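You operate a simulated robot arm through the tools that you are given. There is no shell and no other tool. Be economical: measure what you need, move in short steps, check, and stop when the job is done.

The job below is to be done with a simulated two-armed robot. You get a single attempt, and the scene is never put back.

TASK
Fill mould 7 in two bands by the two-band card, tamping each band.
Fine: foot band first, one spoon L a band, no spill; spoon and tamper go back.

It is judged by the outcome, as a careful person would: the job done as asked, and still so three seconds after it is handed in. It fails if anything else is knocked over, pushed out of place, dropped, spilled or broken.

THE ROBOT
Two 7-joint arms with fingered hands on one trunk, on a base that drives. Base frame: it is fixed to the floor where the robot stands at the start and does not move with it; the origin is under the middle of the robot, x ahead of it, y to its left, z up; the surface under the hand at the start is at about z = 80. Readings come in cm, rad, newtons and seconds.
The left shoulder is at the start at [7, 16.6, 104.3], the right one opposite. With the tool pointing down near the work surface each hand reaches from about 46 to 96 cm from the robot's upright axis, wherever it stands, measured 20 degrees to its own side. Payload 4.1 kg a hand.
The TCP of each hand is the grasp point between the finger pads, 3.2 cm short of the fingertips. In the tool frame z runs along the fingers and y along their closing line. The gripper opens to 10.8 cm. The gripper's body begins 3.8 cm behind the TCP. The gripper is a hand of 4 fingers: y runs from the thumb to the fingers, the wrist lies at [-1.6, -10.8, -18.6] in the tool frame, and closing takes about 1.5 s.
Orientation is told as [roll, pitch, yaw] about the base's x, y, z axes, in that order, counted from this pose: with the fingers straight down and the wrist toward the robot, the tool's x, y and z point along [0, 1, 0], [1, 0, 0] and [0, 0, -1] of the base frame.

THE INTERFACE
- The arms move only by the tool step_arm. It takes "left_commands", "right_commands" or both (then of equal length, played together; a hand with none holds still); each is a list that holds one entry, the list of rows, each a list of 7 numbers: the gripper command, from -1 (fully open) to 1 (shut), values between in proportion, then the shift along the tool's x, y, z in units of 30 mm (1.0 is 30 mm), then the turn, a rotation vector about the tool's x, y, z in units of 4 degrees (1.0 is 4 degrees). In form: [[[grip, tx, ty, tz, ax, ay, az], ...]]. A call has 1 to 20 rows; each row shifts and turns the commanded pose from where the row before left it, along the tool's axes as they then stand. A call with a number of a shift or a turn outside -1 to 1 is refused whole. A row lasts 0.2 s, in which the tool goes at most 5 cm and 0.15 rad; a call with a longer step from one row to the next is refused whole, and so is a gripper value outside its range. Where a pose cannot be reached the arm comes as near as it can. A force on the tool above 90 N (or 10 N above the force at the start of the call, whichever is more), or a blocked arm, ends the call early, and 0.2 s more pass. Each finger travels about 4.5 cm/s and halts on what it meets, pressing with about 22 N; the grip force reading is that of the motor and also rises with nothing between the fingers. The clock runs only during rows and for 0.2 s after the last one: add rows that do not move to give the fingers time. The reply holds the time, the measured pose of the TCP, the force on the tool along the base axes, the opening and the grip force, in the units named above and with some noise, with the torque about the TCP (base axes, N m) and any sound that the robot's microphone picked up.
- Cameras (640 x 400 px; columns grow to the right, rows downward): "scene" is now at [14.19, 1.21, 128.13]; the picture's right is [0.10, -0.99, 0.00], its down [-0.48, -0.05, -0.87] and it looks along [0.87, 0.09, -0.49] (base axes); focal length 214 px, centre (320, 200). "left" rides on the left gripper at [-6.5, -9.3, -13.1] in its tool frame; the picture's right is [-0.80, -0.28, 0.53], its down [0.55, -0.71, 0.45] and it looks along [0.25, 0.65, 0.72] (tool axes); focal length 247 px, centre (320, 200). "right" rides on the right gripper at [6.4, -9.3, -13.1] in its tool frame; the picture's right is [-0.80, 0.28, -0.53], its down [-0.55, -0.71, 0.45] and it looks along [-0.25, 0.65, 0.72] (tool axes); focal length 247 px, centre (320, 200). There is no depth. A picture from a camera that has moved, and an enlarged one, comes with that camera's place and axes in the base frame and with its lens.
- grab_frame(camera): a new picture of that camera. The clock stands still meanwhile.
- slide_trunk(by): slides the trunk up (or, below 0, down) by that many cm; the arms and the scene camera ride with it, the base frame stays. It gives what a move gives, with no picture.
- base_move(legs): drives the robot by 1 to 6 legs, each [ahead, left, turn to the left] in cm, cm and rad, along the robot's own axes; the way and the turn of a leg run together, so that a leg with both is an arc; at most 150 cm and 3.142 rad a leg. The arms and the cameras ride along, it lands a little off, and it stops where it bumps. It gives what a move gives.
- hand_shape(shape, hand): the hand has 4 fingers and takes this shape, open, in about a second: jaw (thumb against the fingers, like two jaws); tri (thumb and two fingers); tip (a fingertip pinch); poke (one finger out to press); point (the index stretched); flat (the hand flat); cup (the hand cupped); fist (a fist). The gripper value then closes the fingers along that shape, each until it touches; the sizes above hold for jaw. It gives what a move gives, with no picture.
- turn_head(pan, tilt): turns the head with the scene camera to pan (to the left, within 1.501 rad either way) and tilt (down, from -0.506 to 1.204), counted from straight ahead of the robot. It gives what a move gives.
- zoom(camera, box): a new picture of the part [left, top, right, bottom] of that camera's present view, enlarged. The clock stands still meanwhile.
- sign_off(): hands the job in; it is judged then, once.

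Work in short steps. Places have to be worked out from the pictures, the camera data and where the tool is seen: move nearer, look again, correct. Check each grasp and each placing, and mend what went wrong. You have 120 turns and 108 pictures in all, those below and enlarged ones among them. Open the grippers and draw the arms clear of the work before you hand the job in, unless the task says otherwise; then end with one line.

The tools are called after "Request:" as name(argument=value, ...) on one line, values as JSON. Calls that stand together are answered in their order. step_arm: Moves the arms, as the interface text tells. Its arguments: {"type":"object","properties":{"left_commands":{"type":"array","items":{"type":"array","items":{"type":"array","items":{"type":"number"}}}},"right_commands":{"type":"array","items":{"type":"array","items":{"type":"array","items":{"type":"number"}}}}},"required":[]} The other tools are called the same way: slide_trunk (by) slides the trunk up or down; hand_shape (shape, hand) gives the hand a shape; base_move (legs) drives the base; turn_head (pan, tilt) turns the head that bears the scene camera; grab_frame (camera) takes a picture; zoom (camera, box) takes an enlarged picture of a part of a camera's view; sign_off () hands the job in.

At the start:

```text
t: 0.0
left_ee_pos: [53.86, 40.5, 123.39]
left_ee_rot: [-0.002, 0.002, -0.001]
left_wrist_force: [0.6, -0.6, -0.3]
left_wrist_torque: [0.01, -0.01, 0.0]
left_opening: 10.78
left_finger_force: 0.1
left_shape: jaw
right_ee_pos: [54.74, -12.23, 119.31]
right_ee_rot: [-0.001, 0.001, 0.0]
right_wrist_force: [-0.7, -0.4, -0.9]
right_wrist_torque: [0.01, -0.02, 0.01]
right_opening: 10.77
right_finger_force: 0.1
right_shape: jaw
trunk travel left (down, up): [-55.0, 39.0]
robot x, y, heading: [0.1, 0.28, 0.002]
head pan, tilt: [0.101, 0.508]
```

scene: 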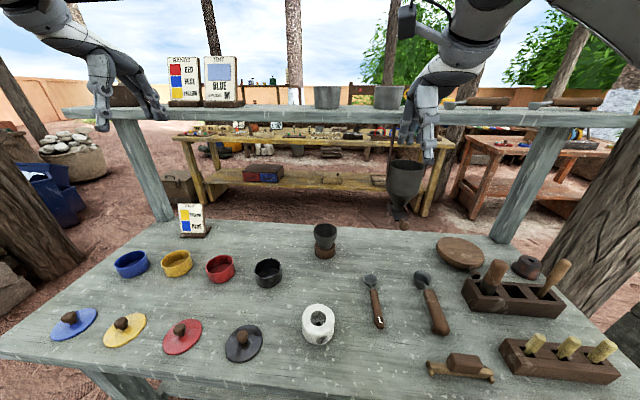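
right: 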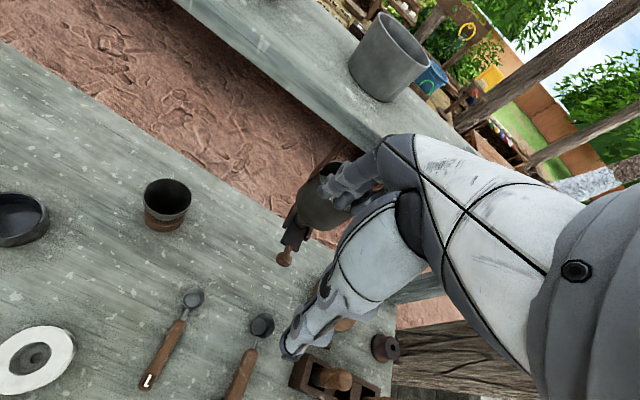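
left: 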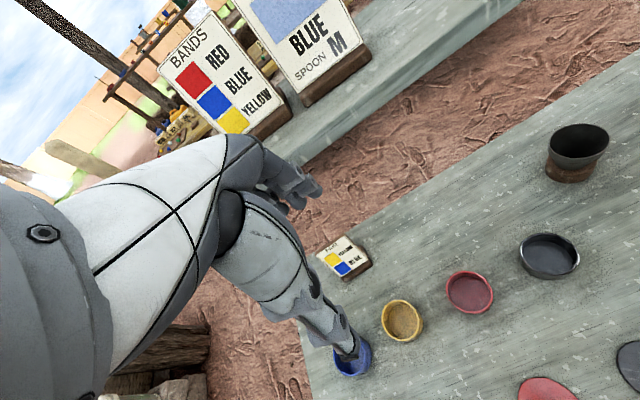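

I start by looking closely at the cards and the tools on the bench.

Request:
zoom(camera="scene", box=[140, 180, 300, 280])

Request:
zoom(camera="scene", box=[280, 210, 460, 350])

Request:
zoom(camera="scene", box=[420, 220, 640, 390])

Request:
zoom(camera="scene", box=[150, 40, 250, 115])

```text
4.00 times, centred on (220, 230) of scene
camera zoom: at [14.19, 1.21, 128.13], right [0.1, -0.99, 0.0], down [-0.48, -0.05, -0.87], along [0.87, 0.09, -0.49], focal length 858 px, centre (720, 80)
```

zoom: 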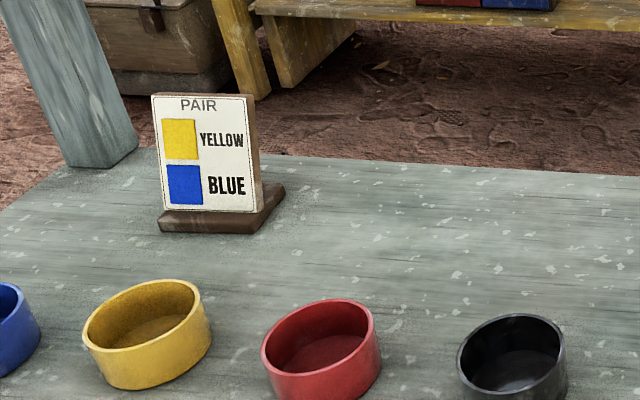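

```text
2.86 times, centred on (370, 280) of scene
camera zoom: at [14.19, 1.21, 128.13], right [0.1, -0.99, 0.0], down [-0.48, -0.05, -0.87], along [0.87, 0.09, -0.49], focal length 613 px, centre (177, -29)
```

zoom: 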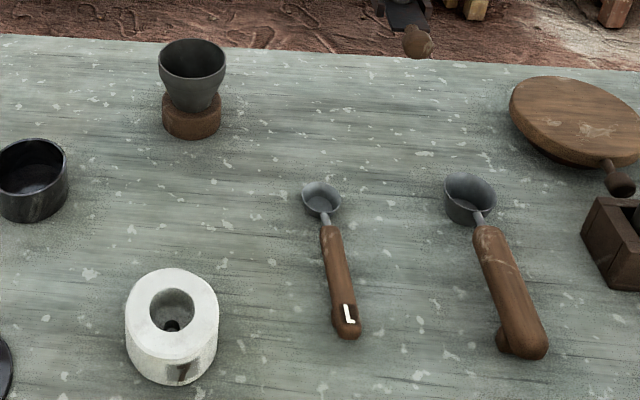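

```text
2.35 times, centred on (530, 305) of scene
camera zoom: at [14.19, 1.21, 128.13], right [0.1, -0.99, 0.0], down [-0.48, -0.05, -0.87], along [0.87, 0.09, -0.49], focal length 505 px, centre (-174, -47)
```

zoom: 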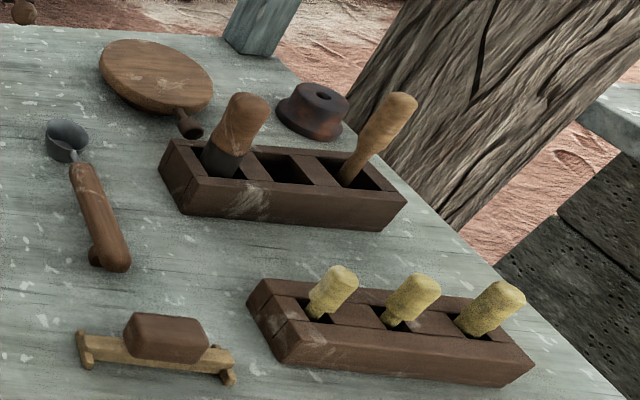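

```text
5.33 times, centred on (200, 78) of scene
camera zoom: at [14.19, 1.21, 128.13], right [0.1, -0.99, 0.0], down [-0.48, -0.05, -0.87], along [0.87, 0.09, -0.49], focal length 1144 px, centre (960, 853)
```

zoom: 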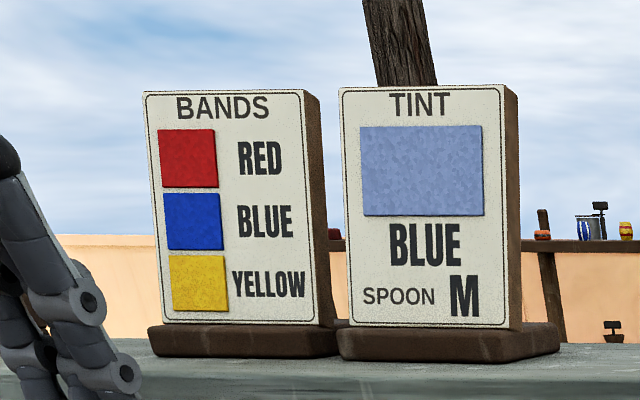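

The pair card reads yellow over blue, so blue is the foot band and goes in first. I zoom in on the mould number and on the candidates for the tamper.

Request:
zoom(camera="scene", box=[292, 292, 348, 352])

Request:
zoom(camera="scene", box=[455, 245, 585, 330])

Request:
zoom(camera="scene", box=[355, 265, 455, 340])

Request:
turn_head(pan=0.0, tilt=0.9)

Request:
grab_frame(camera="scene")

```text
6.67 times, centred on (320, 322) of scene
camera zoom: at [14.19, 1.21, 128.13], right [0.1, -0.99, 0.0], down [-0.48, -0.05, -0.87], along [0.87, 0.09, -0.49], focal length 1430 px, centre (320, -613)
```

zoom: 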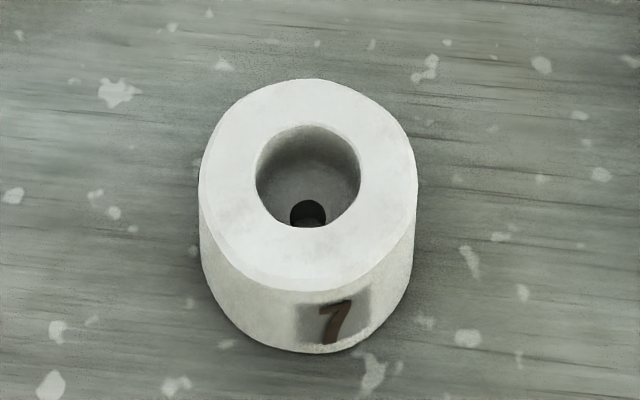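

```text
4.71 times, centred on (520, 288) of scene
camera zoom: at [14.19, 1.21, 128.13], right [0.1, -0.99, 0.0], down [-0.48, -0.05, -0.87], along [0.87, 0.09, -0.49], focal length 1009 px, centre (-621, -212)
```

zoom: 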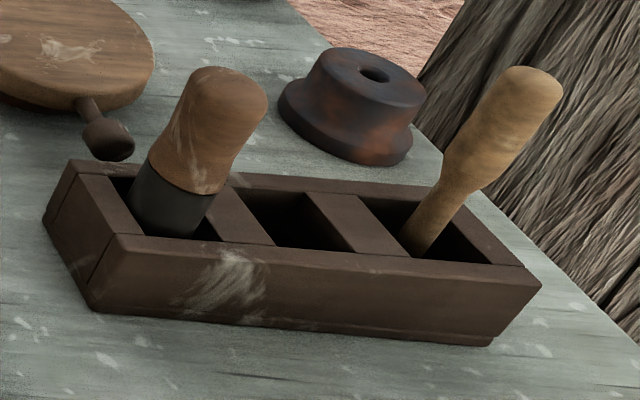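

```text
5.33 times, centred on (405, 302) of scene
camera zoom: at [14.19, 1.21, 128.13], right [0.1, -0.99, 0.0], down [-0.48, -0.05, -0.87], along [0.87, 0.09, -0.49], focal length 1144 px, centre (-133, -347)
```

zoom: 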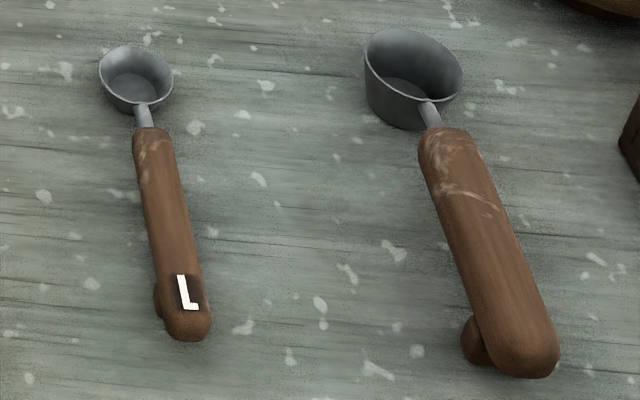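

```text
t: 0.9
left_ee_pos: [53.7, 40.52, 123.33]
left_ee_rot: [0.0, 0.001, 0.001]
left_wrist_force: [-1.1, 0.1, -0.2]
left_wrist_torque: [0.03, -0.02, 0.02]
left_opening: 10.75
left_finger_force: 0.1
left_shape: jaw
right_ee_pos: [54.76, -12.18, 119.23]
right_ee_rot: [-0.001, 0.002, -0.001]
right_wrist_force: [0.9, 0.5, 1.2]
right_wrist_torque: [0.03, 0.0, 0.01]
right_opening: 10.78
right_finger_force: 0.1
right_shape: jaw
trunk travel left (down, up): [-55.0, 39.0]
robot x, y, heading: [0.03, -0.2, -0.001]
head pan, tilt: [0.0, 0.901]
```

```text
97 pictures are left
camera scene: at [12.71, 0.29, 124.82], right [0.0, -1.0, 0.0], down [-0.78, 0.0, -0.62], along [0.62, 0.0, -0.78], focal length 214 px, centre (320, 200)
```

scene: 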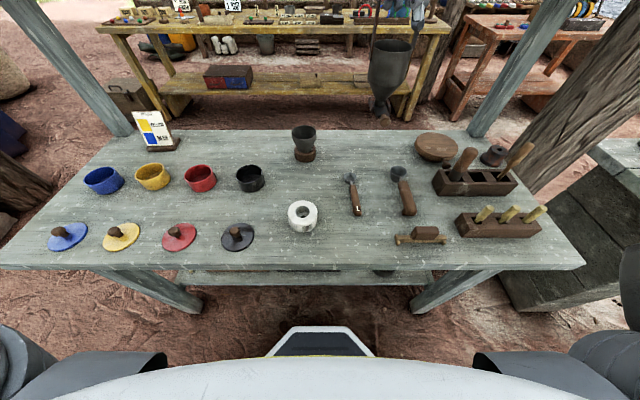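

Mould 7 is the white one, with a well of roughly 3.6 cm. I zoom in on the racks, the bowls and the cup.

Request:
zoom(camera="scene", box=[425, 135, 545, 245])

Request:
zoom(camera="scene", box=[80, 155, 180, 205])

Request:
zoom(camera="scene", box=[280, 120, 330, 170])

Request:
zoom(camera="right", box=[120, 270, 420, 400])

```text
3.64 times, centred on (485, 190) of scene
camera zoom: at [12.71, 0.29, 124.82], right [0.0, -1.0, 0.0], down [-0.78, 0.0, -0.62], along [0.62, 0.0, -0.78], focal length 780 px, centre (-280, 236)
```

zoom: 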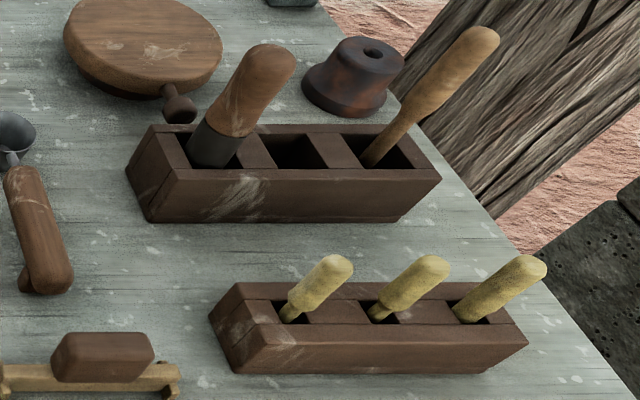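

```text
6.40 times, centred on (130, 180) of scene
camera zoom: at [12.71, 0.29, 124.82], right [0.0, -1.0, 0.0], down [-0.78, 0.0, -0.62], along [0.62, 0.0, -0.78], focal length 1373 px, centre (1536, 328)
```

zoom: 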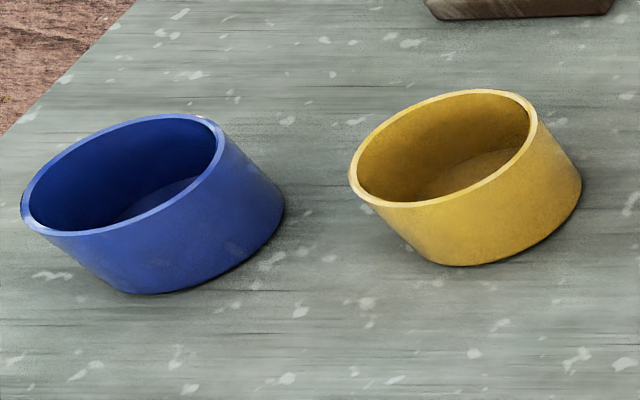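

```text
8.00 times, centred on (305, 145) of scene
camera zoom: at [12.71, 0.29, 124.82], right [0.0, -1.0, 0.0], down [-0.78, 0.0, -0.62], along [0.62, 0.0, -0.78], focal length 1716 px, centre (440, 640)
```

zoom: 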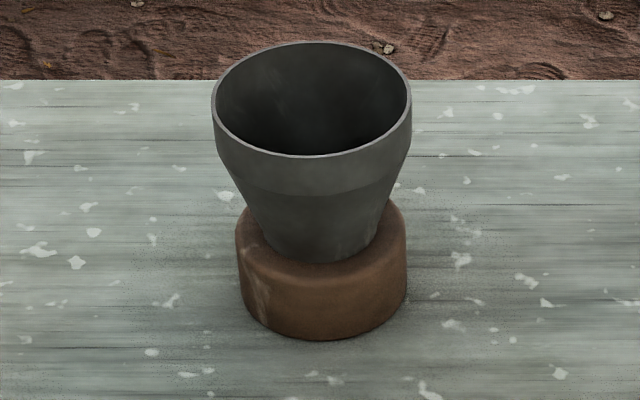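

```text
2.13 times, centred on (270, 335) of right
camera zoom: at [45.54, -5.9, 132.42], right [0.28, -0.8, 0.53], down [-0.71, -0.55, -0.45], along [0.65, -0.25, -0.72], focal length 527 px, centre (427, -88)
```

zoom: 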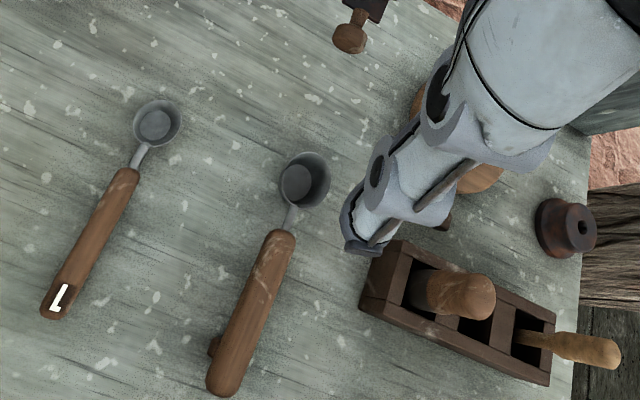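

Tamper candidate one, the thick one with a dark foot, stands upright near (52.7, −35.3) and is about 12 cm tall. The mould is near (39.5, 4), too close to the robot, so I back off and shift left to bring everything within reach.

Request:
base_move(legs=[[-16, 0, 0], [0, 14, 0]])

Request:
turn_head(pan=0.0, tilt=0.75)

Request:
grab_frame(camera="scene")

Request:
grab_frame(camera="left")

Request:
grab_frame(camera="right")

```text
t: 3.2
left_ee_pos: [38.18, 55.04, 123.37]
left_ee_rot: [0.0, 0.002, 0.001]
left_wrist_force: [0.6, 0.1, -0.2]
left_wrist_torque: [-0.01, 0.0, 0.0]
left_opening: 10.77
left_finger_force: 0.0
left_shape: jaw
right_ee_pos: [39.1, 2.44, 119.25]
right_ee_rot: [0.001, -0.001, 0.001]
right_wrist_force: [0.8, 1.2, 0.3]
right_wrist_torque: [0.02, 0.01, -0.02]
right_opening: 10.76
right_finger_force: 0.0
right_shape: jaw
trunk travel left (down, up): [-55.0, 39.0]
robot x, y, heading: [-15.54, 14.6, -0.001]
head pan, tilt: [0.0, 0.901]
```

```text
t: 3.9
left_ee_pos: [38.14, 55.02, 123.52]
left_ee_rot: [-0.001, 0.002, 0.002]
left_wrist_force: [-0.2, 0.2, -0.3]
left_wrist_torque: [-0.02, -0.02, -0.02]
left_opening: 10.77
left_finger_force: 0.1
left_shape: jaw
right_ee_pos: [39.12, 2.48, 119.35]
right_ee_rot: [-0.001, 0.002, -0.001]
right_wrist_force: [0.8, -0.7, 0.5]
right_wrist_torque: [0.01, -0.01, 0.02]
right_opening: 10.75
right_finger_force: 0.0
right_shape: jaw
trunk travel left (down, up): [-55.0, 39.0]
robot x, y, heading: [-15.66, 14.92, -0.0]
head pan, tilt: [0.0, 0.75]
```

```text
92 pictures are left
camera scene: at [-2.27, 14.91, 126.0], right [0.0, -1.0, 0.0], down [-0.68, 0.0, -0.73], along [0.73, 0.0, -0.68], focal length 214 px, centre (320, 200)
```

scene: 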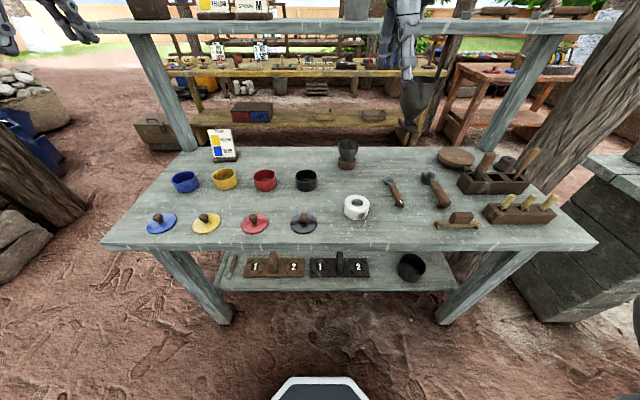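

```text
91 pictures are left
camera left: at [28.91, 48.69, 136.48], right [-0.28, -0.8, -0.53], down [-0.71, 0.55, -0.45], along [0.65, 0.25, -0.72], focal length 247 px, centre (320, 200)
```

left: 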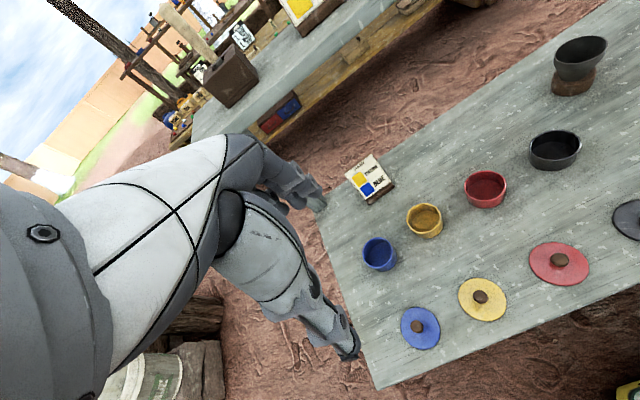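

```text
90 pictures are left
camera right: at [29.83, 8.73, 132.42], right [0.28, -0.8, 0.53], down [-0.71, -0.55, -0.45], along [0.65, -0.25, -0.72], focal length 247 px, centre (320, 200)
```

right: 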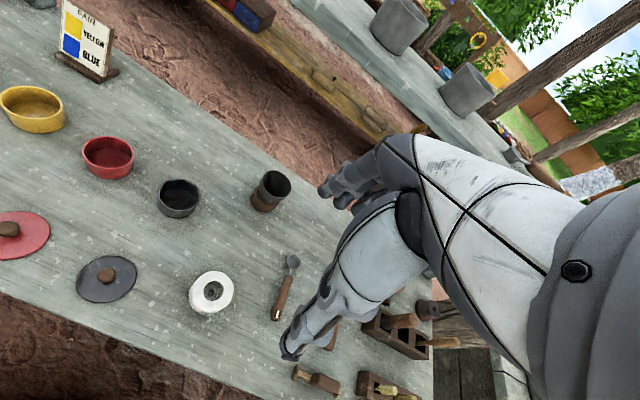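

I zoom in from this second viewpoint so I can triangulate the mould, spoon, pots and rack.

Request:
zoom(camera="scene", box=[330, 160, 450, 235])

Request:
zoom(camera="scene", box=[160, 155, 260, 217])

Request:
zoom(camera="scene", box=[430, 140, 570, 230])

```text
5.33 times, centred on (390, 198) of scene
camera zoom: at [-2.27, 14.91, 126.0], right [0.0, -1.0, 0.0], down [-0.68, 0.0, -0.73], along [0.73, 0.0, -0.68], focal length 1144 px, centre (-53, 213)
```

zoom: 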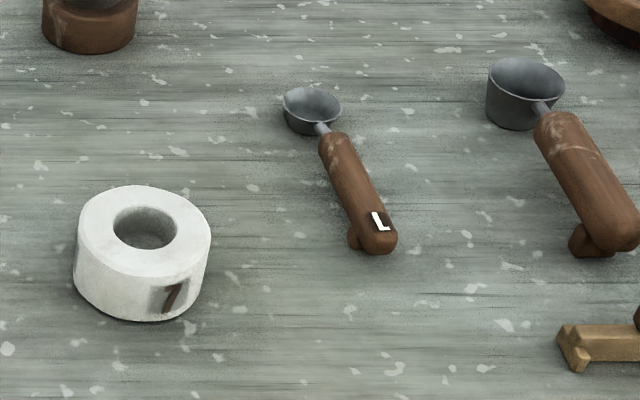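

```text
6.40 times, centred on (210, 186) of scene
camera zoom: at [-2.27, 14.91, 126.0], right [0.0, -1.0, 0.0], down [-0.68, 0.0, -0.73], along [0.73, 0.0, -0.68], focal length 1373 px, centre (1024, 290)
```

zoom: 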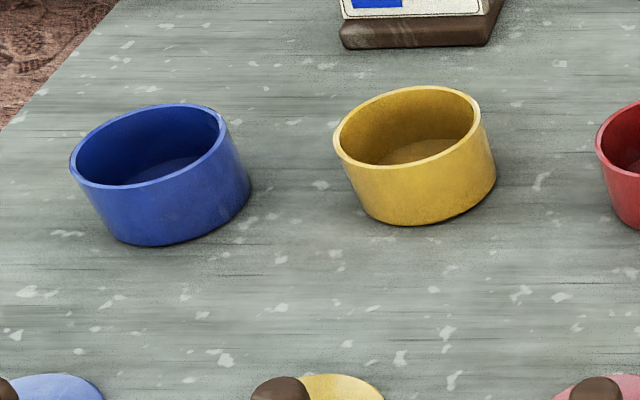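

```text
4.44 times, centred on (500, 185) of scene
camera zoom: at [-2.27, 14.91, 126.0], right [0.0, -1.0, 0.0], down [-0.68, 0.0, -0.73], along [0.73, 0.0, -0.68], focal length 953 px, centre (-480, 267)
```

zoom: 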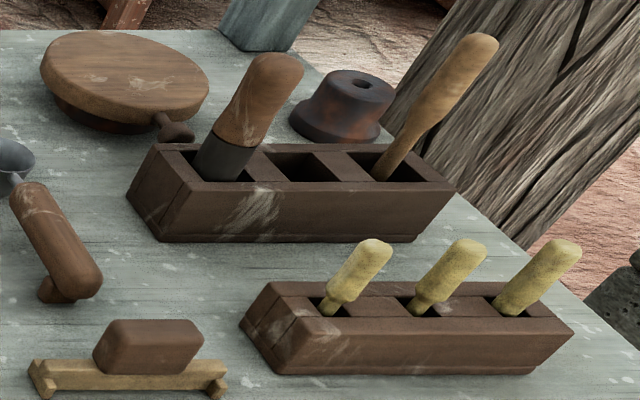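

From the triangulation:

| Item | Position (cm) | Size |
|---|---|---|
| Mould top | (41.4, 4.4, 84.2) | hole about 3.3 cm |
| Blue pot rim | (52.9, 58.7, 84.5) | |
| Yellow pot | (54.5, 46.2) | |
| Spoon L, handle end to bowl | (42.5, −8.8) to (54, −7.7) | spout on its left |
| Tamper foot | | about 2.9 cm, so it fits the mould |

I move the right hand over the tamper and turn the left hand's yaw by +92°.

Request:
step_arm(right_commands=[[[-1, -0.7, 0.22, 0, 0, 0, 0], [-1, -0.7, 0.22, 0, 0, 0, 0], [-1, -0.7, 0.22, 0, 0, 0, 0], [-1, -0.7, 0.22, 0, 0, 0, 0], [-1, -0.7, 0.22, 0, 0, 0, 0], [-1, -0.7, 0.22, 0, 0, 0, 0], [-1, -0.7, 0.22, 0, 0, 0, 0], [-1, -0.7, 0.22, 0, 0, 0, 0], [-1, -0.7, 0.22, 0, 0, 0, 0], [-1, -0.7, 0.22, 0, 0, 0, 0], [-1, -0.7, 0.22, 0, 0, 0, 0], [-1, -0.7, 0.22, 0, 0, 0, 0], [-1, -0.7, 0.22, 0, 0, 0, 0], [-1, -0.7, 0.22, 0, 0, 0, 0], [-1, -0.7, 0.22, 0, 0, 0, 0], [-1, -0.7, 0.22, 0, 0, 0, 0], [-1, -0.7, 0.22, 0, 0, 0, 0], [-1, -0.7, 0.22, 0, 0, 0, 0], [-1, 0, 0, 0, 0, 0, 0], [-1, 0, 0, 0, 0, 0, 0]]], left_commands=[[[-1, 0, 0, 0.3, 0, 0, -1], [-1, 0, 0, 0.3, 0, 0, -1], [-1, 0, 0, 0.3, 0, 0, -1], [-1, 0, 0, 0.3, 0, 0, -1], [-1, 0, 0, 0.3, 0, 0, -1], [-1, 0, 0, 0.3, 0, 0, -1], [-1, 0, 0, 0.3, 0, 0, -1], [-1, 0, 0, 0.3, 0, 0, -1], [-1, 0, 0, 0.3, 0, 0, -1], [-1, 0, 0, 0.3, 0, 0, -1], [-1, 0, 0, 0.3, 0, 0, -1], [-1, 0, 0, 0.3, 0, 0, -1], [-1, 0, 0, 0.3, 0, 0, -1], [-1, 0, 0, 0.3, 0, 0, -1], [-1, 0, 0, 0.3, 0, 0, -1], [-1, 0, 0, 0.3, 0, 0, -1], [-1, 0, 0, 0.3, 0, 0, -1], [-1, 0, 0, 0.3, 0, 0, -1], [-1, 0, 0, 0.3, 0, 0, -1], [-1, 0, 0, 0.3, 0, 0, -1]]])

```text
t: 8.1
left_ee_pos: [38.09, 55.01, 105.36]
left_ee_rot: [0.003, 0.002, 1.397]
left_wrist_force: [-0.1, -0.2, -1.3]
left_wrist_torque: [-0.02, -0.01, 0.04]
left_opening: 10.77
left_finger_force: 0.0
left_shape: jaw
right_ee_pos: [49.22, -30.06, 119.17]
right_ee_rot: [-0.001, 0.0, 0.001]
right_wrist_force: [0.2, -0.2, -0.1]
right_wrist_torque: [0.02, 0.0, 0.04]
right_opening: 10.75
right_finger_force: 0.1
right_shape: jaw
right hand out of reach, approached as far as the arm can: row 16, 17, 18
trunk travel left (down, up): [-55.0, 39.0]
robot x, y, heading: [-15.63, 14.38, -0.0]
head pan, tilt: [0.0, 0.75]
```

Left yaw is at 80° and the right hand is at its reach limit at this height. I pull the right hand back and out, finish the left yaw, and move the left hand towards the spoon.

Request:
step_arm(right_commands=[[[-1, -0.4, -0.5, 0, 0, 0, 0], [-1, -0.4, -0.5, 0, 0, 0, 0], [-1, -0.4, -0.5, 0, 0, 0, 0], [-1, -0.4, -0.5, 0, 0, 0, 0], [-1, -0.4, -0.5, 0, 0, 0, 0], [-1, -0.4, -0.5, 0, 0, 0, 0], [-1, -0.4, -0.5, 0, 0, 0, 0], [-1, -0.4, -0.5, 0, 0, 0, 0], [-1, 0, 0, 0, 0, 0, 0], [-1, 0, 0, 0, 0, 0, 0], [-1, 0, 0, 0, 0, 0, 0], [-1, 0, 0, 0, 0, 0, 0], [-1, 0, 0, 0, 0, 0, 0], [-1, 0, 0, 0, 0, 0, 0], [-1, 0, 0, 0, 0, 0, 0], [-1, 0, 0, 0, 0, 0, 0], [-1, 0, 0, 0, 0, 0, 0], [-1, 0, 0, 0, 0, 0, 0], [-1, 0, 0, 0, 0, 0, 0], [-1, 0, 0, 0, 0, 0, 0]]], left_commands=[[[-1, 0, 0, 0, 0, 0, -1], [-1, 0, 0, 0, 0, 0, -1], [-1, 0, 0, 0, 0, 0, -1], [-1, 0, 0, 0, 0, 0, -0.8], [-1, 0, -0.9, 0, 0, 0, 0], [-1, 0, -0.9, 0, 0, 0, 0], [-1, 0, -0.9, 0, 0, 0, 0], [-1, 0, -0.9, 0, 0, 0, 0], [-1, 0, -0.9, 0, 0, 0, 0], [-1, 0, -0.9, 0, 0, 0, 0], [-1, 0, -0.9, 0, 0, 0, 0], [-1, 0, -0.9, 0, 0, 0, 0], [-1, 0, -0.9, 0, 0, 0, 0], [-1, 0, -0.9, 0, 0, 0, 0], [-1, 0, -0.9, 0, 0, 0, 0], [-1, 0, -0.9, 0, 0, 0, 0], [-1, 0, -0.9, 0, 0, 0, 0], [-1, 0, -0.9, 0, 0, 0, 0], [-1, 0, -0.9, 0, 0, 0, 0], [-1, 0, -0.9, 0, 0, 0, 0]]])

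Request:
grab_frame(camera="left")

Request:
grab_frame(camera="scene")

```text
t: 12.3
left_ee_pos: [41.84, 11.53, 105.41]
left_ee_rot: [-0.001, -0.001, 1.663]
left_wrist_force: [0.6, -0.1, 0.5]
left_wrist_torque: [0.04, -0.03, -0.03]
left_opening: 10.77
left_finger_force: 0.1
left_shape: jaw
right_ee_pos: [46.11, -32.65, 118.99]
right_ee_rot: [0.006, 0.001, -0.006]
right_wrist_force: [-0.3, -0.4, 0.0]
right_wrist_torque: [0.01, -0.04, 0.05]
right_opening: 10.74
right_finger_force: 0.1
right_shape: jaw
right hand out of reach, approached as far as the arm can: row 3, 4, 5, 6, 7, 8
trunk travel left (down, up): [-55.0, 39.0]
robot x, y, heading: [-15.63, 14.65, 0.004]
head pan, tilt: [0.0, 0.75]
```

```text
86 pictures are left
camera left: at [49.2, 2.94, 118.43], right [0.82, -0.21, -0.53], down [-0.48, -0.75, -0.45], along [-0.31, 0.62, -0.72], focal length 247 px, centre (320, 200)
```

left: 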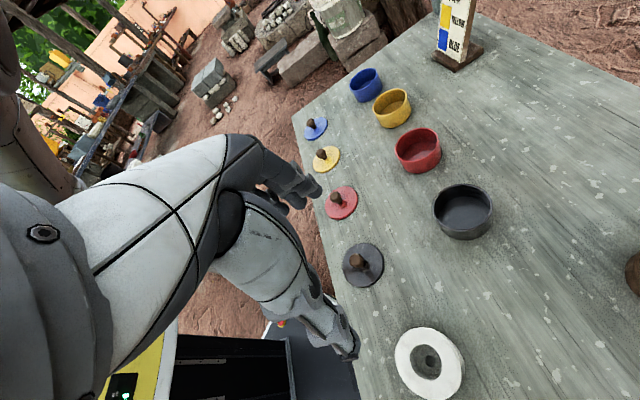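

```text
85 pictures are left
camera scene: at [-2.29, 14.69, 126.01], right [0.0, -1.0, 0.0], down [-0.68, 0.0, -0.73], along [0.73, 0.0, -0.68], focal length 214 px, centre (320, 200)
```

scene: 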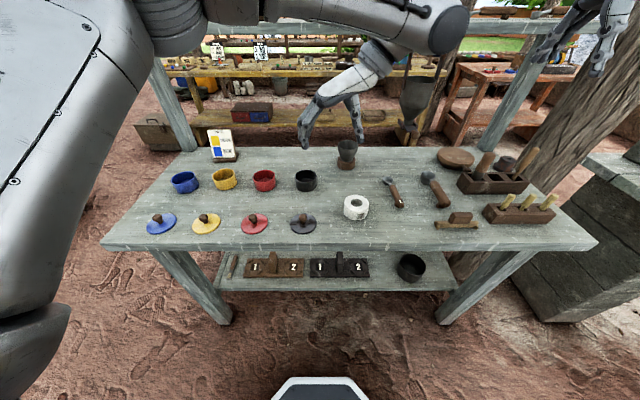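

The mould is confirmed near (41.6, 4.2) and the arms are apart. I continue the left hand to above the spoon handle and come down to z 93.

Request:
step_arm(left_commands=[[[-1, -0.08, -0.84, 0.3, 0, 0, 0], [-1, -0.08, -0.84, 0.3, 0, 0, 0], [-1, -0.08, -0.84, 0.3, 0, 0, 0], [-1, -0.08, -0.84, 0.3, 0, 0, 0], [-1, -0.08, -0.84, 0.3, 0, 0, 0], [-1, -0.08, -0.84, 0.3, 0, 0, 0], [-1, -0.08, -0.84, 0.3, 0, 0, 0], [-1, -0.08, -0.84, 0.3, 0, 0, 0], [-1, 0, 0, 0.6, 0, 0, 0], [-1, 0, 0, 0.6, 0, 0, 0], [-1, 0, 0, 0.5, 0, 0, 0], [-1, 0, 0, 0, 0, 0, 0]]])

Request:
grab_frame(camera="left")

Request:
zoom(camera="scene", box=[330, 150, 450, 225])

```text
t: 13.7
left_ee_pos: [49.99, 7.0, 106.8]
left_ee_rot: [-0.007, 0.135, 1.821]
left_wrist_force: [0.8, -0.1, 0.1]
left_wrist_torque: [-0.02, 0.0, -0.01]
left_opening: 10.77
left_finger_force: 0.0
left_shape: jaw
left hand out of reach, approached as far as the arm can: row 6
right_ee_pos: [46.32, -32.23, 119.02]
right_ee_rot: [0.001, 0.0, -0.002]
right_wrist_force: [0.1, 0.4, 0.9]
right_wrist_torque: [-0.02, 0.01, -0.01]
right_opening: 10.77
right_finger_force: 0.1
right_shape: jaw
trunk travel left (down, up): [-55.0, 39.0]
robot x, y, heading: [-15.84, 14.36, 0.005]
head pan, tilt: [0.0, 0.75]
stopped in row 6 (left hand): the arm was blocked; the commanded pose is now the measured one
```

```text
84 pictures are left
camera left: at [58.02, 1.39, 120.97], right [0.86, -0.14, -0.48], down [-0.34, -0.87, -0.35], along [-0.37, 0.47, -0.8], focal length 247 px, centre (320, 200)
```

left: 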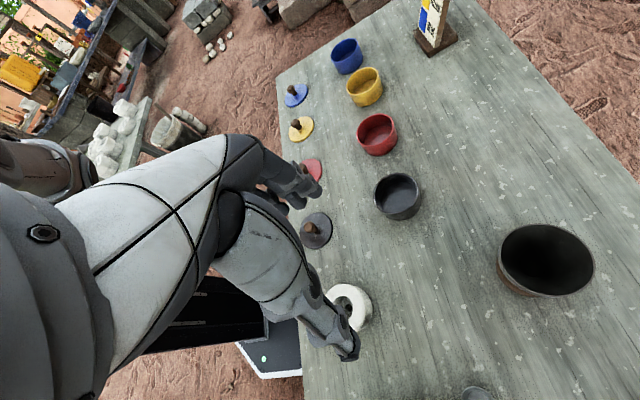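

```text
5.33 times, centred on (390, 188) of scene
camera zoom: at [-2.26, 15.07, 126.02], right [0.0, -1.0, 0.0], down [-0.68, 0.0, -0.73], along [0.73, 0.0, -0.68], focal length 1144 px, centre (-53, 267)
```

zoom: 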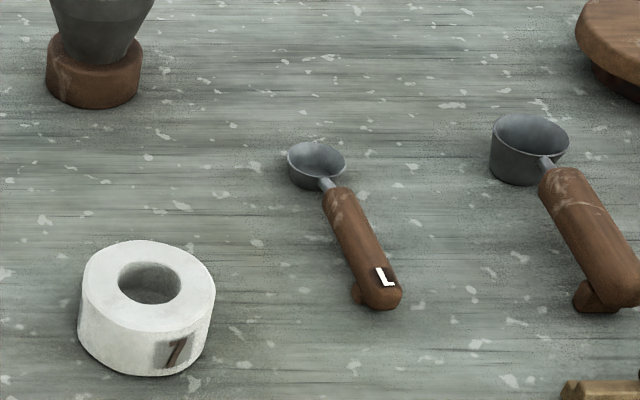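

The left arm was blocked crossing over, so I bring the left hand back level and drive the base right, so that the spoon sits in front of the left arm.

Request:
step_arm(left_commands=[[[-1, 0, 0.6, 0, 0, 0, 0], [-1, 0, 0.6, 0, 0, 0, 0], [-1, 0, 0.6, 0, 0, -0.4, 0.5], [-1, 0, 0.6, 0, 0, -0.5, 0.5], [-1, 0, 0.6, 0, 0, -0.5, 0.6], [-1, 0, 0.6, 0, 0, -0.5, 0.6], [-1, 0, 0, 0, 0, 0, 0]]])

Request:
base_move(legs=[[0, -25, 0]])

Request:
grab_frame(camera="left")

Request:
grab_frame(camera="scene")

```text
t: 15.3
left_ee_pos: [47.52, 16.99, 105.31]
left_ee_rot: [-0.163, 0.118, 1.66]
left_wrist_force: [-0.2, -0.2, 0.2]
left_wrist_torque: [0.02, 0.01, -0.02]
left_opening: 10.78
left_finger_force: 0.1
left_shape: jaw
right_ee_pos: [46.23, -32.49, 118.87]
right_ee_rot: [0.003, 0.0, -0.003]
right_wrist_force: [0.2, -0.4, -0.2]
right_wrist_torque: [0.0, 0.0, 0.01]
right_opening: 10.76
right_finger_force: 0.0
right_shape: jaw
trunk travel left (down, up): [-55.0, 39.0]
robot x, y, heading: [-15.34, 14.61, 0.002]
head pan, tilt: [0.0, 0.75]
```

```text
t: 17.1
left_ee_pos: [47.58, -7.34, 105.33]
left_ee_rot: [-0.163, 0.121, 1.66]
left_wrist_force: [0.3, -0.6, 0.1]
left_wrist_torque: [0.03, 0.04, -0.01]
left_opening: 10.77
left_finger_force: 0.0
left_shape: jaw
right_ee_pos: [46.24, -56.9, 119.04]
right_ee_rot: [0.003, -0.001, -0.004]
right_wrist_force: [-0.1, 0.8, -0.4]
right_wrist_torque: [0.01, 0.01, 0.05]
right_opening: 10.73
right_finger_force: 0.0
right_shape: jaw
trunk travel left (down, up): [-55.0, 39.0]
robot x, y, heading: [-15.68, -9.67, -0.004]
head pan, tilt: [0.0, 0.75]
```

```text
82 pictures are left
camera left: at [52.58, -14.5, 120.28], right [0.9, -0.25, -0.36], down [-0.4, -0.8, -0.44], along [-0.18, 0.54, -0.82], focal length 247 px, centre (320, 200)
```

left: 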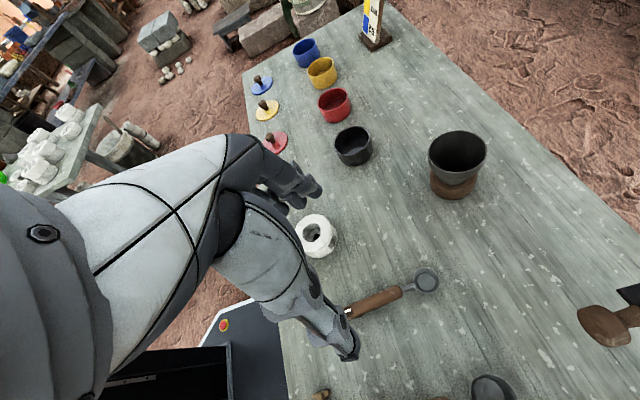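

```text
81 pictures are left
camera scene: at [-2.21, -9.59, 126.01], right [0.0, -1.0, 0.0], down [-0.68, 0.0, -0.73], along [0.73, 0.0, -0.68], focal length 214 px, centre (320, 200)
```

scene: 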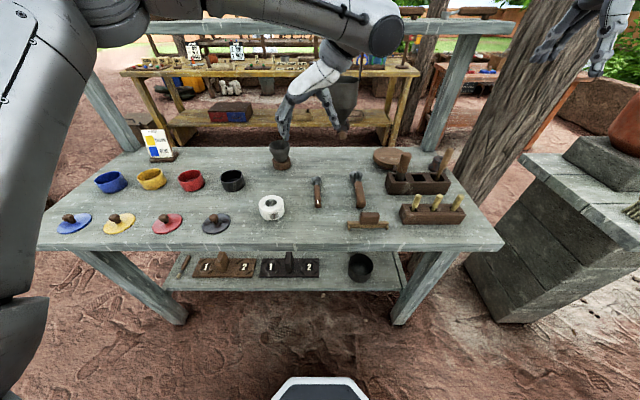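

The spoon is now right under the left hand, with its bowl at about (55.3, −8.6) and handle end near (43, −9.4). I level the hand and come down over the handle.

Request:
step_arm(left_commands=[[[-1, 0.1, -0.15, 0.3, -0.57, 0.77, 0], [-1, 0.1, -0.15, 0.3, -0.57, 0.77, 0], [-1, 0.1, -0.15, 0.3, -0.57, 0.77, 0], [-1, 0.1, -0.1, 0.5, 0, 0, 0], [-1, 0.1, 0, 0.5, 0, 0, 0], [-1, 0, 0, 0.5, 0, 0, 0], [-1, 0, 0, 0.5, 0, 0, 0], [-1, 0, 0, 0, 0, 0, 0], [-1, 0, 0, 0, 0, 0, 0]]])

Request:
grab_frame(camera="left")

Request:
zoom(camera="scene", box=[250, 130, 390, 230])

```text
t: 19.1
left_ee_pos: [46.57, -9.23, 96.73]
left_ee_rot: [0.0, 0.002, 1.672]
left_wrist_force: [0.3, 0.1, -0.2]
left_wrist_torque: [0.02, 0.02, 0.02]
left_opening: 10.76
left_finger_force: 0.1
left_shape: jaw
right_ee_pos: [46.1, -56.84, 119.01]
right_ee_rot: [0.004, -0.001, -0.004]
right_wrist_force: [0.1, -0.7, 0.2]
right_wrist_torque: [-0.03, 0.01, 0.03]
right_opening: 10.76
right_finger_force: 0.1
right_shape: jaw
trunk travel left (down, up): [-55.0, 39.0]
robot x, y, heading: [-16.09, -9.93, 0.0]
head pan, tilt: [0.0, 0.75]
```

```text
80 pictures are left
camera left: at [53.88, -17.73, 109.9], right [0.82, -0.2, -0.53], down [-0.48, -0.76, -0.45], along [-0.31, 0.62, -0.72], focal length 247 px, centre (320, 200)
```

left: 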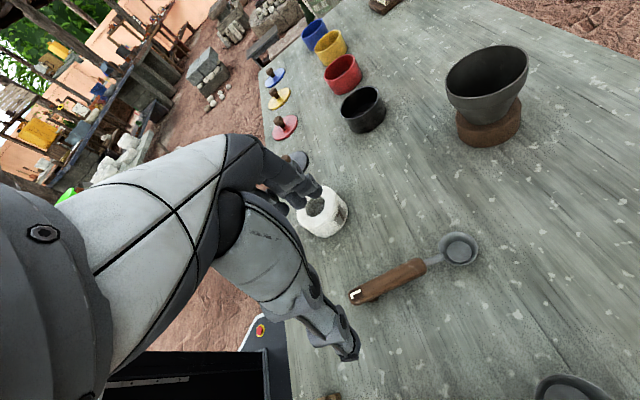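

```text
4.00 times, centred on (320, 180) of scene
camera zoom: at [-2.19, -9.56, 126.01], right [0.0, -1.0, 0.0], down [-0.68, 0.0, -0.73], along [0.73, 0.0, -0.68], focal length 858 px, centre (320, 280)
```

zoom: 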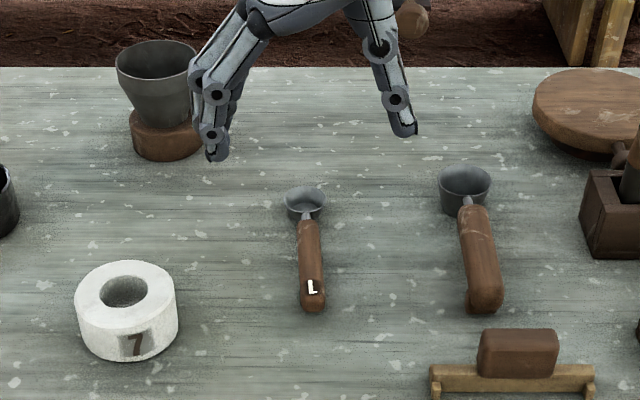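

The handle axis is at y ≈ −9.4 at x 45.5. I turn the hand a little, shift onto it and descend to z 84.7.

Request:
step_arm(left_commands=[[[-1, 0.18, -0.02, 0.5, 0, 0, 0.3], [-1, 0.18, -0.02, 0.5, 0, 0, 0.3], [-1, 0, 0, 0.75, 0, 0, 0], [-1, 0, 0, 0.75, 0, 0, 0], [-1, 0, 0, 0.75, 0, 0, 0], [-1, 0, 0, 0.5, 0, 0, 0], [-1, 0, 0, 0.25, 0, 0, 0], [-1, 0, 0, 0, 0, 0, 0]]])

Request:
grab_frame(camera="left")

Request:
zoom(camera="scene", box=[270, 150, 370, 220])

```text
t: 20.9
left_ee_pos: [45.43, -9.64, 84.83]
left_ee_rot: [0.001, 0.002, 1.628]
left_wrist_force: [0.2, -0.2, -0.4]
left_wrist_torque: [0.0, 0.0, 0.0]
left_opening: 10.8
left_finger_force: 0.0
left_shape: jaw
right_ee_pos: [46.14, -56.93, 118.92]
right_ee_rot: [0.004, 0.0, -0.005]
right_wrist_force: [-0.4, 0.1, 0.0]
right_wrist_torque: [0.01, 0.01, -0.01]
right_opening: 10.75
right_finger_force: 0.0
right_shape: jaw
trunk travel left (down, up): [-55.0, 39.0]
robot x, y, heading: [-15.88, -9.93, -0.0]
head pan, tilt: [0.0, 0.75]
```

```text
78 pictures are left
camera left: at [52.5, -18.53, 97.75], right [0.81, -0.24, -0.53], down [-0.51, -0.74, -0.45], along [-0.29, 0.63, -0.72], focal length 247 px, centre (320, 200)
```

left: 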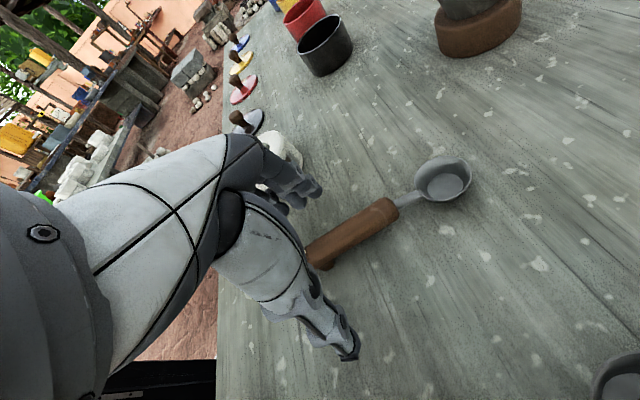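

```text
5.71 times, centred on (320, 185) of scene
camera zoom: at [-2.2, -9.56, 126.01], right [0.0, -1.0, 0.0], down [-0.68, 0.0, -0.73], along [0.73, 0.0, -0.68], focal length 1226 px, centre (320, 286)
```

zoom: 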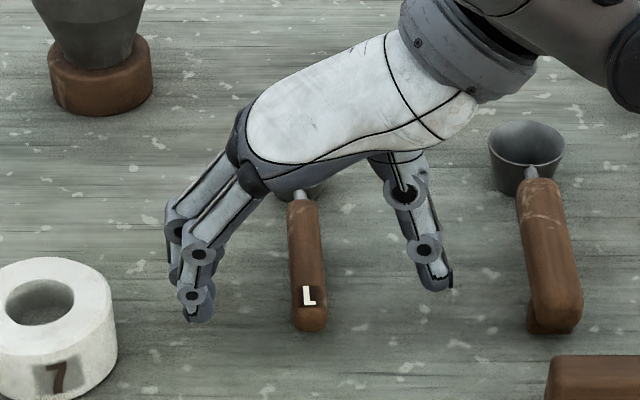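

The fingers straddle the handle, centred. I lower by 0.5 cm and close.

Request:
step_arm(left_commands=[[[-1, 0, 0.03, 0.17, 0, 0, 0], [-0.5, 0, 0, 0, 0, 0, 0], [0, 0, 0, 0, 0, 0, 0], [0.4, 0, 0, 0, 0, 0, 0], [0.7, 0, 0, 0, 0, 0, 0], [1, 0, 0, 0, 0, 0, 0], [1, 0, 0, 0, 0, 0, 0], [1, 0, 0, 0, 0, 0, 0], [1, 0, 0, 0, 0, 0, 0], [1, 0, 0, 0, 0, 0, 0], [1, 0, 0, 0, 0, 0, 0], [1, 0, 0, 0, 0, 0, 0]]])

Request:
zoom(camera="scene", box=[270, 150, 370, 220])

Request:
grab_frame(camera="left")

```text
t: 23.5
left_ee_pos: [45.44, -9.68, 84.12]
left_ee_rot: [0.0, 0.002, 1.627]
left_wrist_force: [0.1, -0.5, -0.5]
left_wrist_torque: [-0.02, -0.01, -0.03]
left_opening: 1.32
left_finger_force: 22.3
left_shape: jaw
right_ee_pos: [46.1, -56.86, 118.87]
right_ee_rot: [0.003, 0.0, -0.002]
right_wrist_force: [-0.2, -0.4, -0.4]
right_wrist_torque: [0.01, 0.02, -0.01]
right_opening: 10.76
right_finger_force: 0.1
right_shape: jaw
trunk travel left (down, up): [-55.0, 39.0]
robot x, y, heading: [-15.74, -9.83, 0.002]
head pan, tilt: [0.0, 0.75]
```

```text
5.71 times, centred on (320, 185) of scene
camera zoom: at [-2.2, -9.56, 126.01], right [0.0, -1.0, 0.0], down [-0.68, 0.0, -0.73], along [0.73, 0.0, -0.68], focal length 1226 px, centre (320, 286)
```

zoom: 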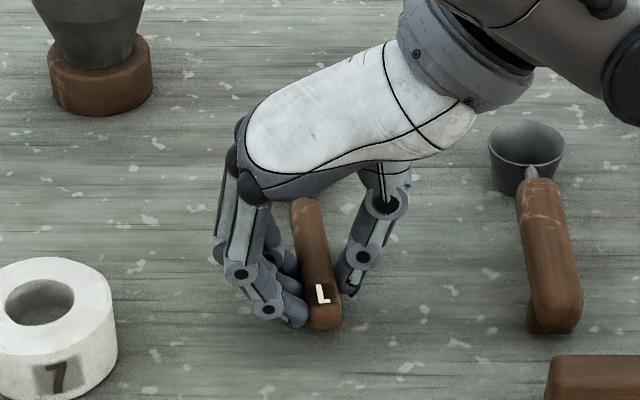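

```text
75 pictures are left
camera left: at [52.49, -18.5, 97.22], right [0.81, -0.24, -0.53], down [-0.51, -0.74, -0.45], along [-0.29, 0.63, -0.72], focal length 247 px, centre (320, 200)
```

left: 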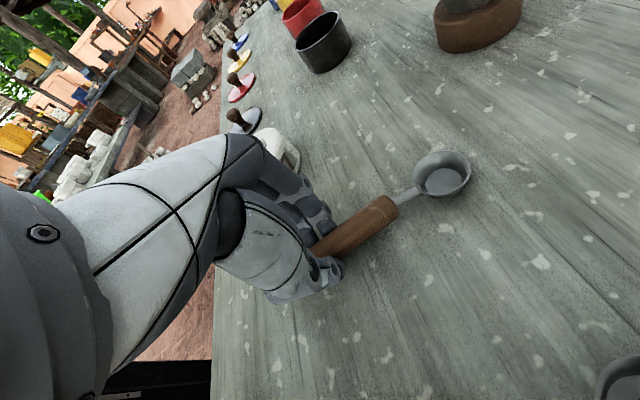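

Gripped at an opening of 1.3 cm. I note the return pose as (45.44, −9.68, 84.12), yaw 1.627, then lift and check.

Request:
step_arm(left_commands=[[[1, 0, 0, -0.3, 0, 0, 0], [1, 0, 0, -0.5, 0, 0, 0], [1, 0, 0, -0.8, 0, 0, 0], [1, 0, 0, -0.8, 0, 0, 0], [1, 0, 0, -0.8, 0, 0, 0], [1, 0, 0, -0.8, 0, 0, 0], [1, 0, 0, 0, 0, 0, 0]]])

Request:
grab_frame(camera="left")

Request:
zoom(camera="scene", box=[270, 110, 390, 200])

```text
t: 25.1
left_ee_pos: [45.52, -9.66, 96.17]
left_ee_rot: [0.0, 0.001, 1.629]
left_wrist_force: [0.3, 0.1, -0.6]
left_wrist_torque: [0.01, 0.03, 0.0]
left_opening: 1.32
left_finger_force: 22.3
left_shape: jaw
right_ee_pos: [46.12, -56.83, 118.89]
right_ee_rot: [0.003, 0.0, -0.002]
right_wrist_force: [0.2, -0.1, 0.5]
right_wrist_torque: [-0.01, 0.0, -0.01]
right_opening: 10.73
right_finger_force: 0.0
right_shape: jaw
trunk travel left (down, up): [-55.0, 39.0]
robot x, y, heading: [-15.33, -10.15, 0.001]
head pan, tilt: [0.0, 0.75]
```

```text
74 pictures are left
camera left: at [52.58, -18.42, 109.36], right [0.81, -0.24, -0.53], down [-0.51, -0.74, -0.45], along [-0.29, 0.63, -0.72], focal length 247 px, centre (320, 200)
```

left: 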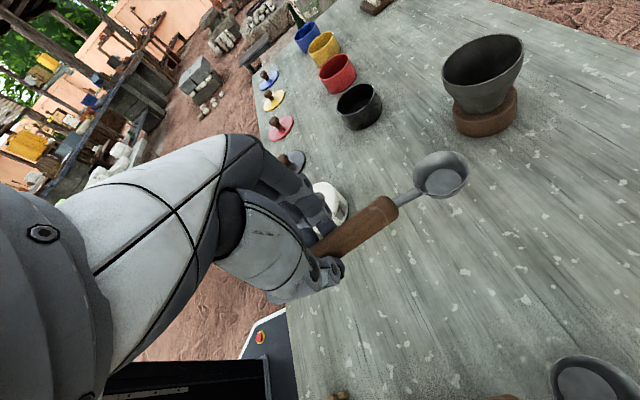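

```text
4.44 times, centred on (330, 155) of scene
camera zoom: at [-2.17, -9.57, 126.0], right [0.0, -1.0, 0.0], down [-0.68, 0.0, -0.73], along [0.73, 0.0, -0.68], focal length 953 px, centre (276, 400)
```

zoom: 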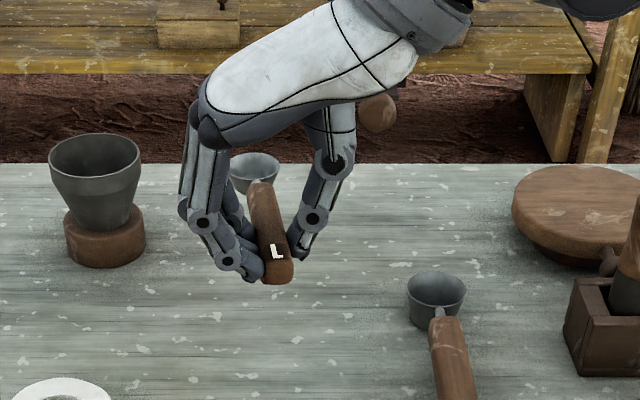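

The spoon is held firmly and level. I zoom in on its bowl and on the blue pot contents.

Request:
zoom(camera="left", box=[390, 130, 490, 210])

Request:
base_move(legs=[[0, 36, 0]])

Request:
grab_frame(camera="left")

Request:
grab_frame(camera="scene")

```text
5.00 times, centred on (440, 170) of left
camera zoom: at [52.58, -18.42, 109.36], right [0.81, -0.24, -0.53], down [-0.51, -0.74, -0.45], along [-0.29, 0.63, -0.72], focal length 1235 px, centre (-280, 350)
```

zoom: 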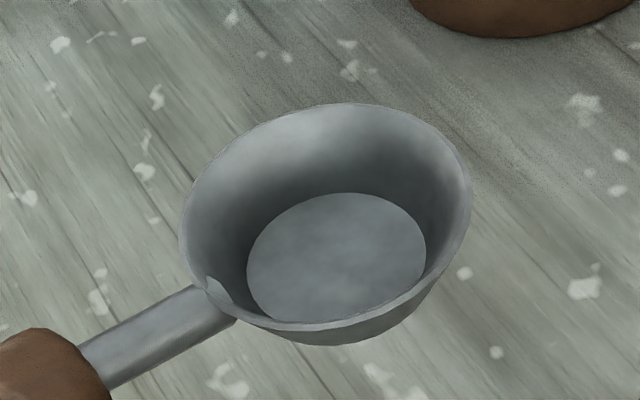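

```text
t: 27.5
left_ee_pos: [45.38, 27.75, 96.35]
left_ee_rot: [-0.001, 0.001, 1.637]
left_wrist_force: [-0.1, 0.4, -0.4]
left_wrist_torque: [0.02, 0.0, 0.01]
left_opening: 1.34
left_finger_force: 22.0
left_shape: jaw
right_ee_pos: [46.29, -19.69, 119.08]
right_ee_rot: [0.004, -0.001, 0.004]
right_wrist_force: [0.5, -0.6, 0.4]
right_wrist_torque: [0.01, 0.03, -0.01]
right_opening: 10.79
right_finger_force: 0.2
right_shape: jaw
trunk travel left (down, up): [-55.0, 39.0]
robot x, y, heading: [-15.82, 26.89, 0.006]
head pan, tilt: [0.0, 0.75]
```

```text
71 pictures are left
camera left: at [52.43, 18.81, 109.36], right [0.81, -0.23, -0.53], down [-0.5, -0.74, -0.45], along [-0.29, 0.63, -0.72], focal length 247 px, centre (320, 200)
```

left: 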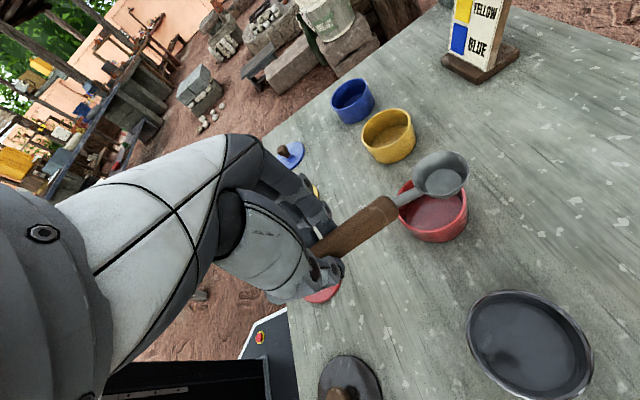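

```text
70 pictures are left
camera scene: at [-2.37, 27.32, 126.01], right [0.01, -1.0, 0.0], down [-0.68, -0.01, -0.73], along [0.73, 0.01, -0.68], focal length 214 px, centre (320, 200)
```

scene: 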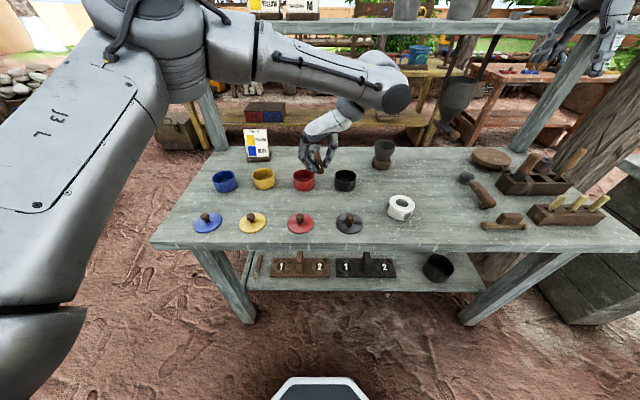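

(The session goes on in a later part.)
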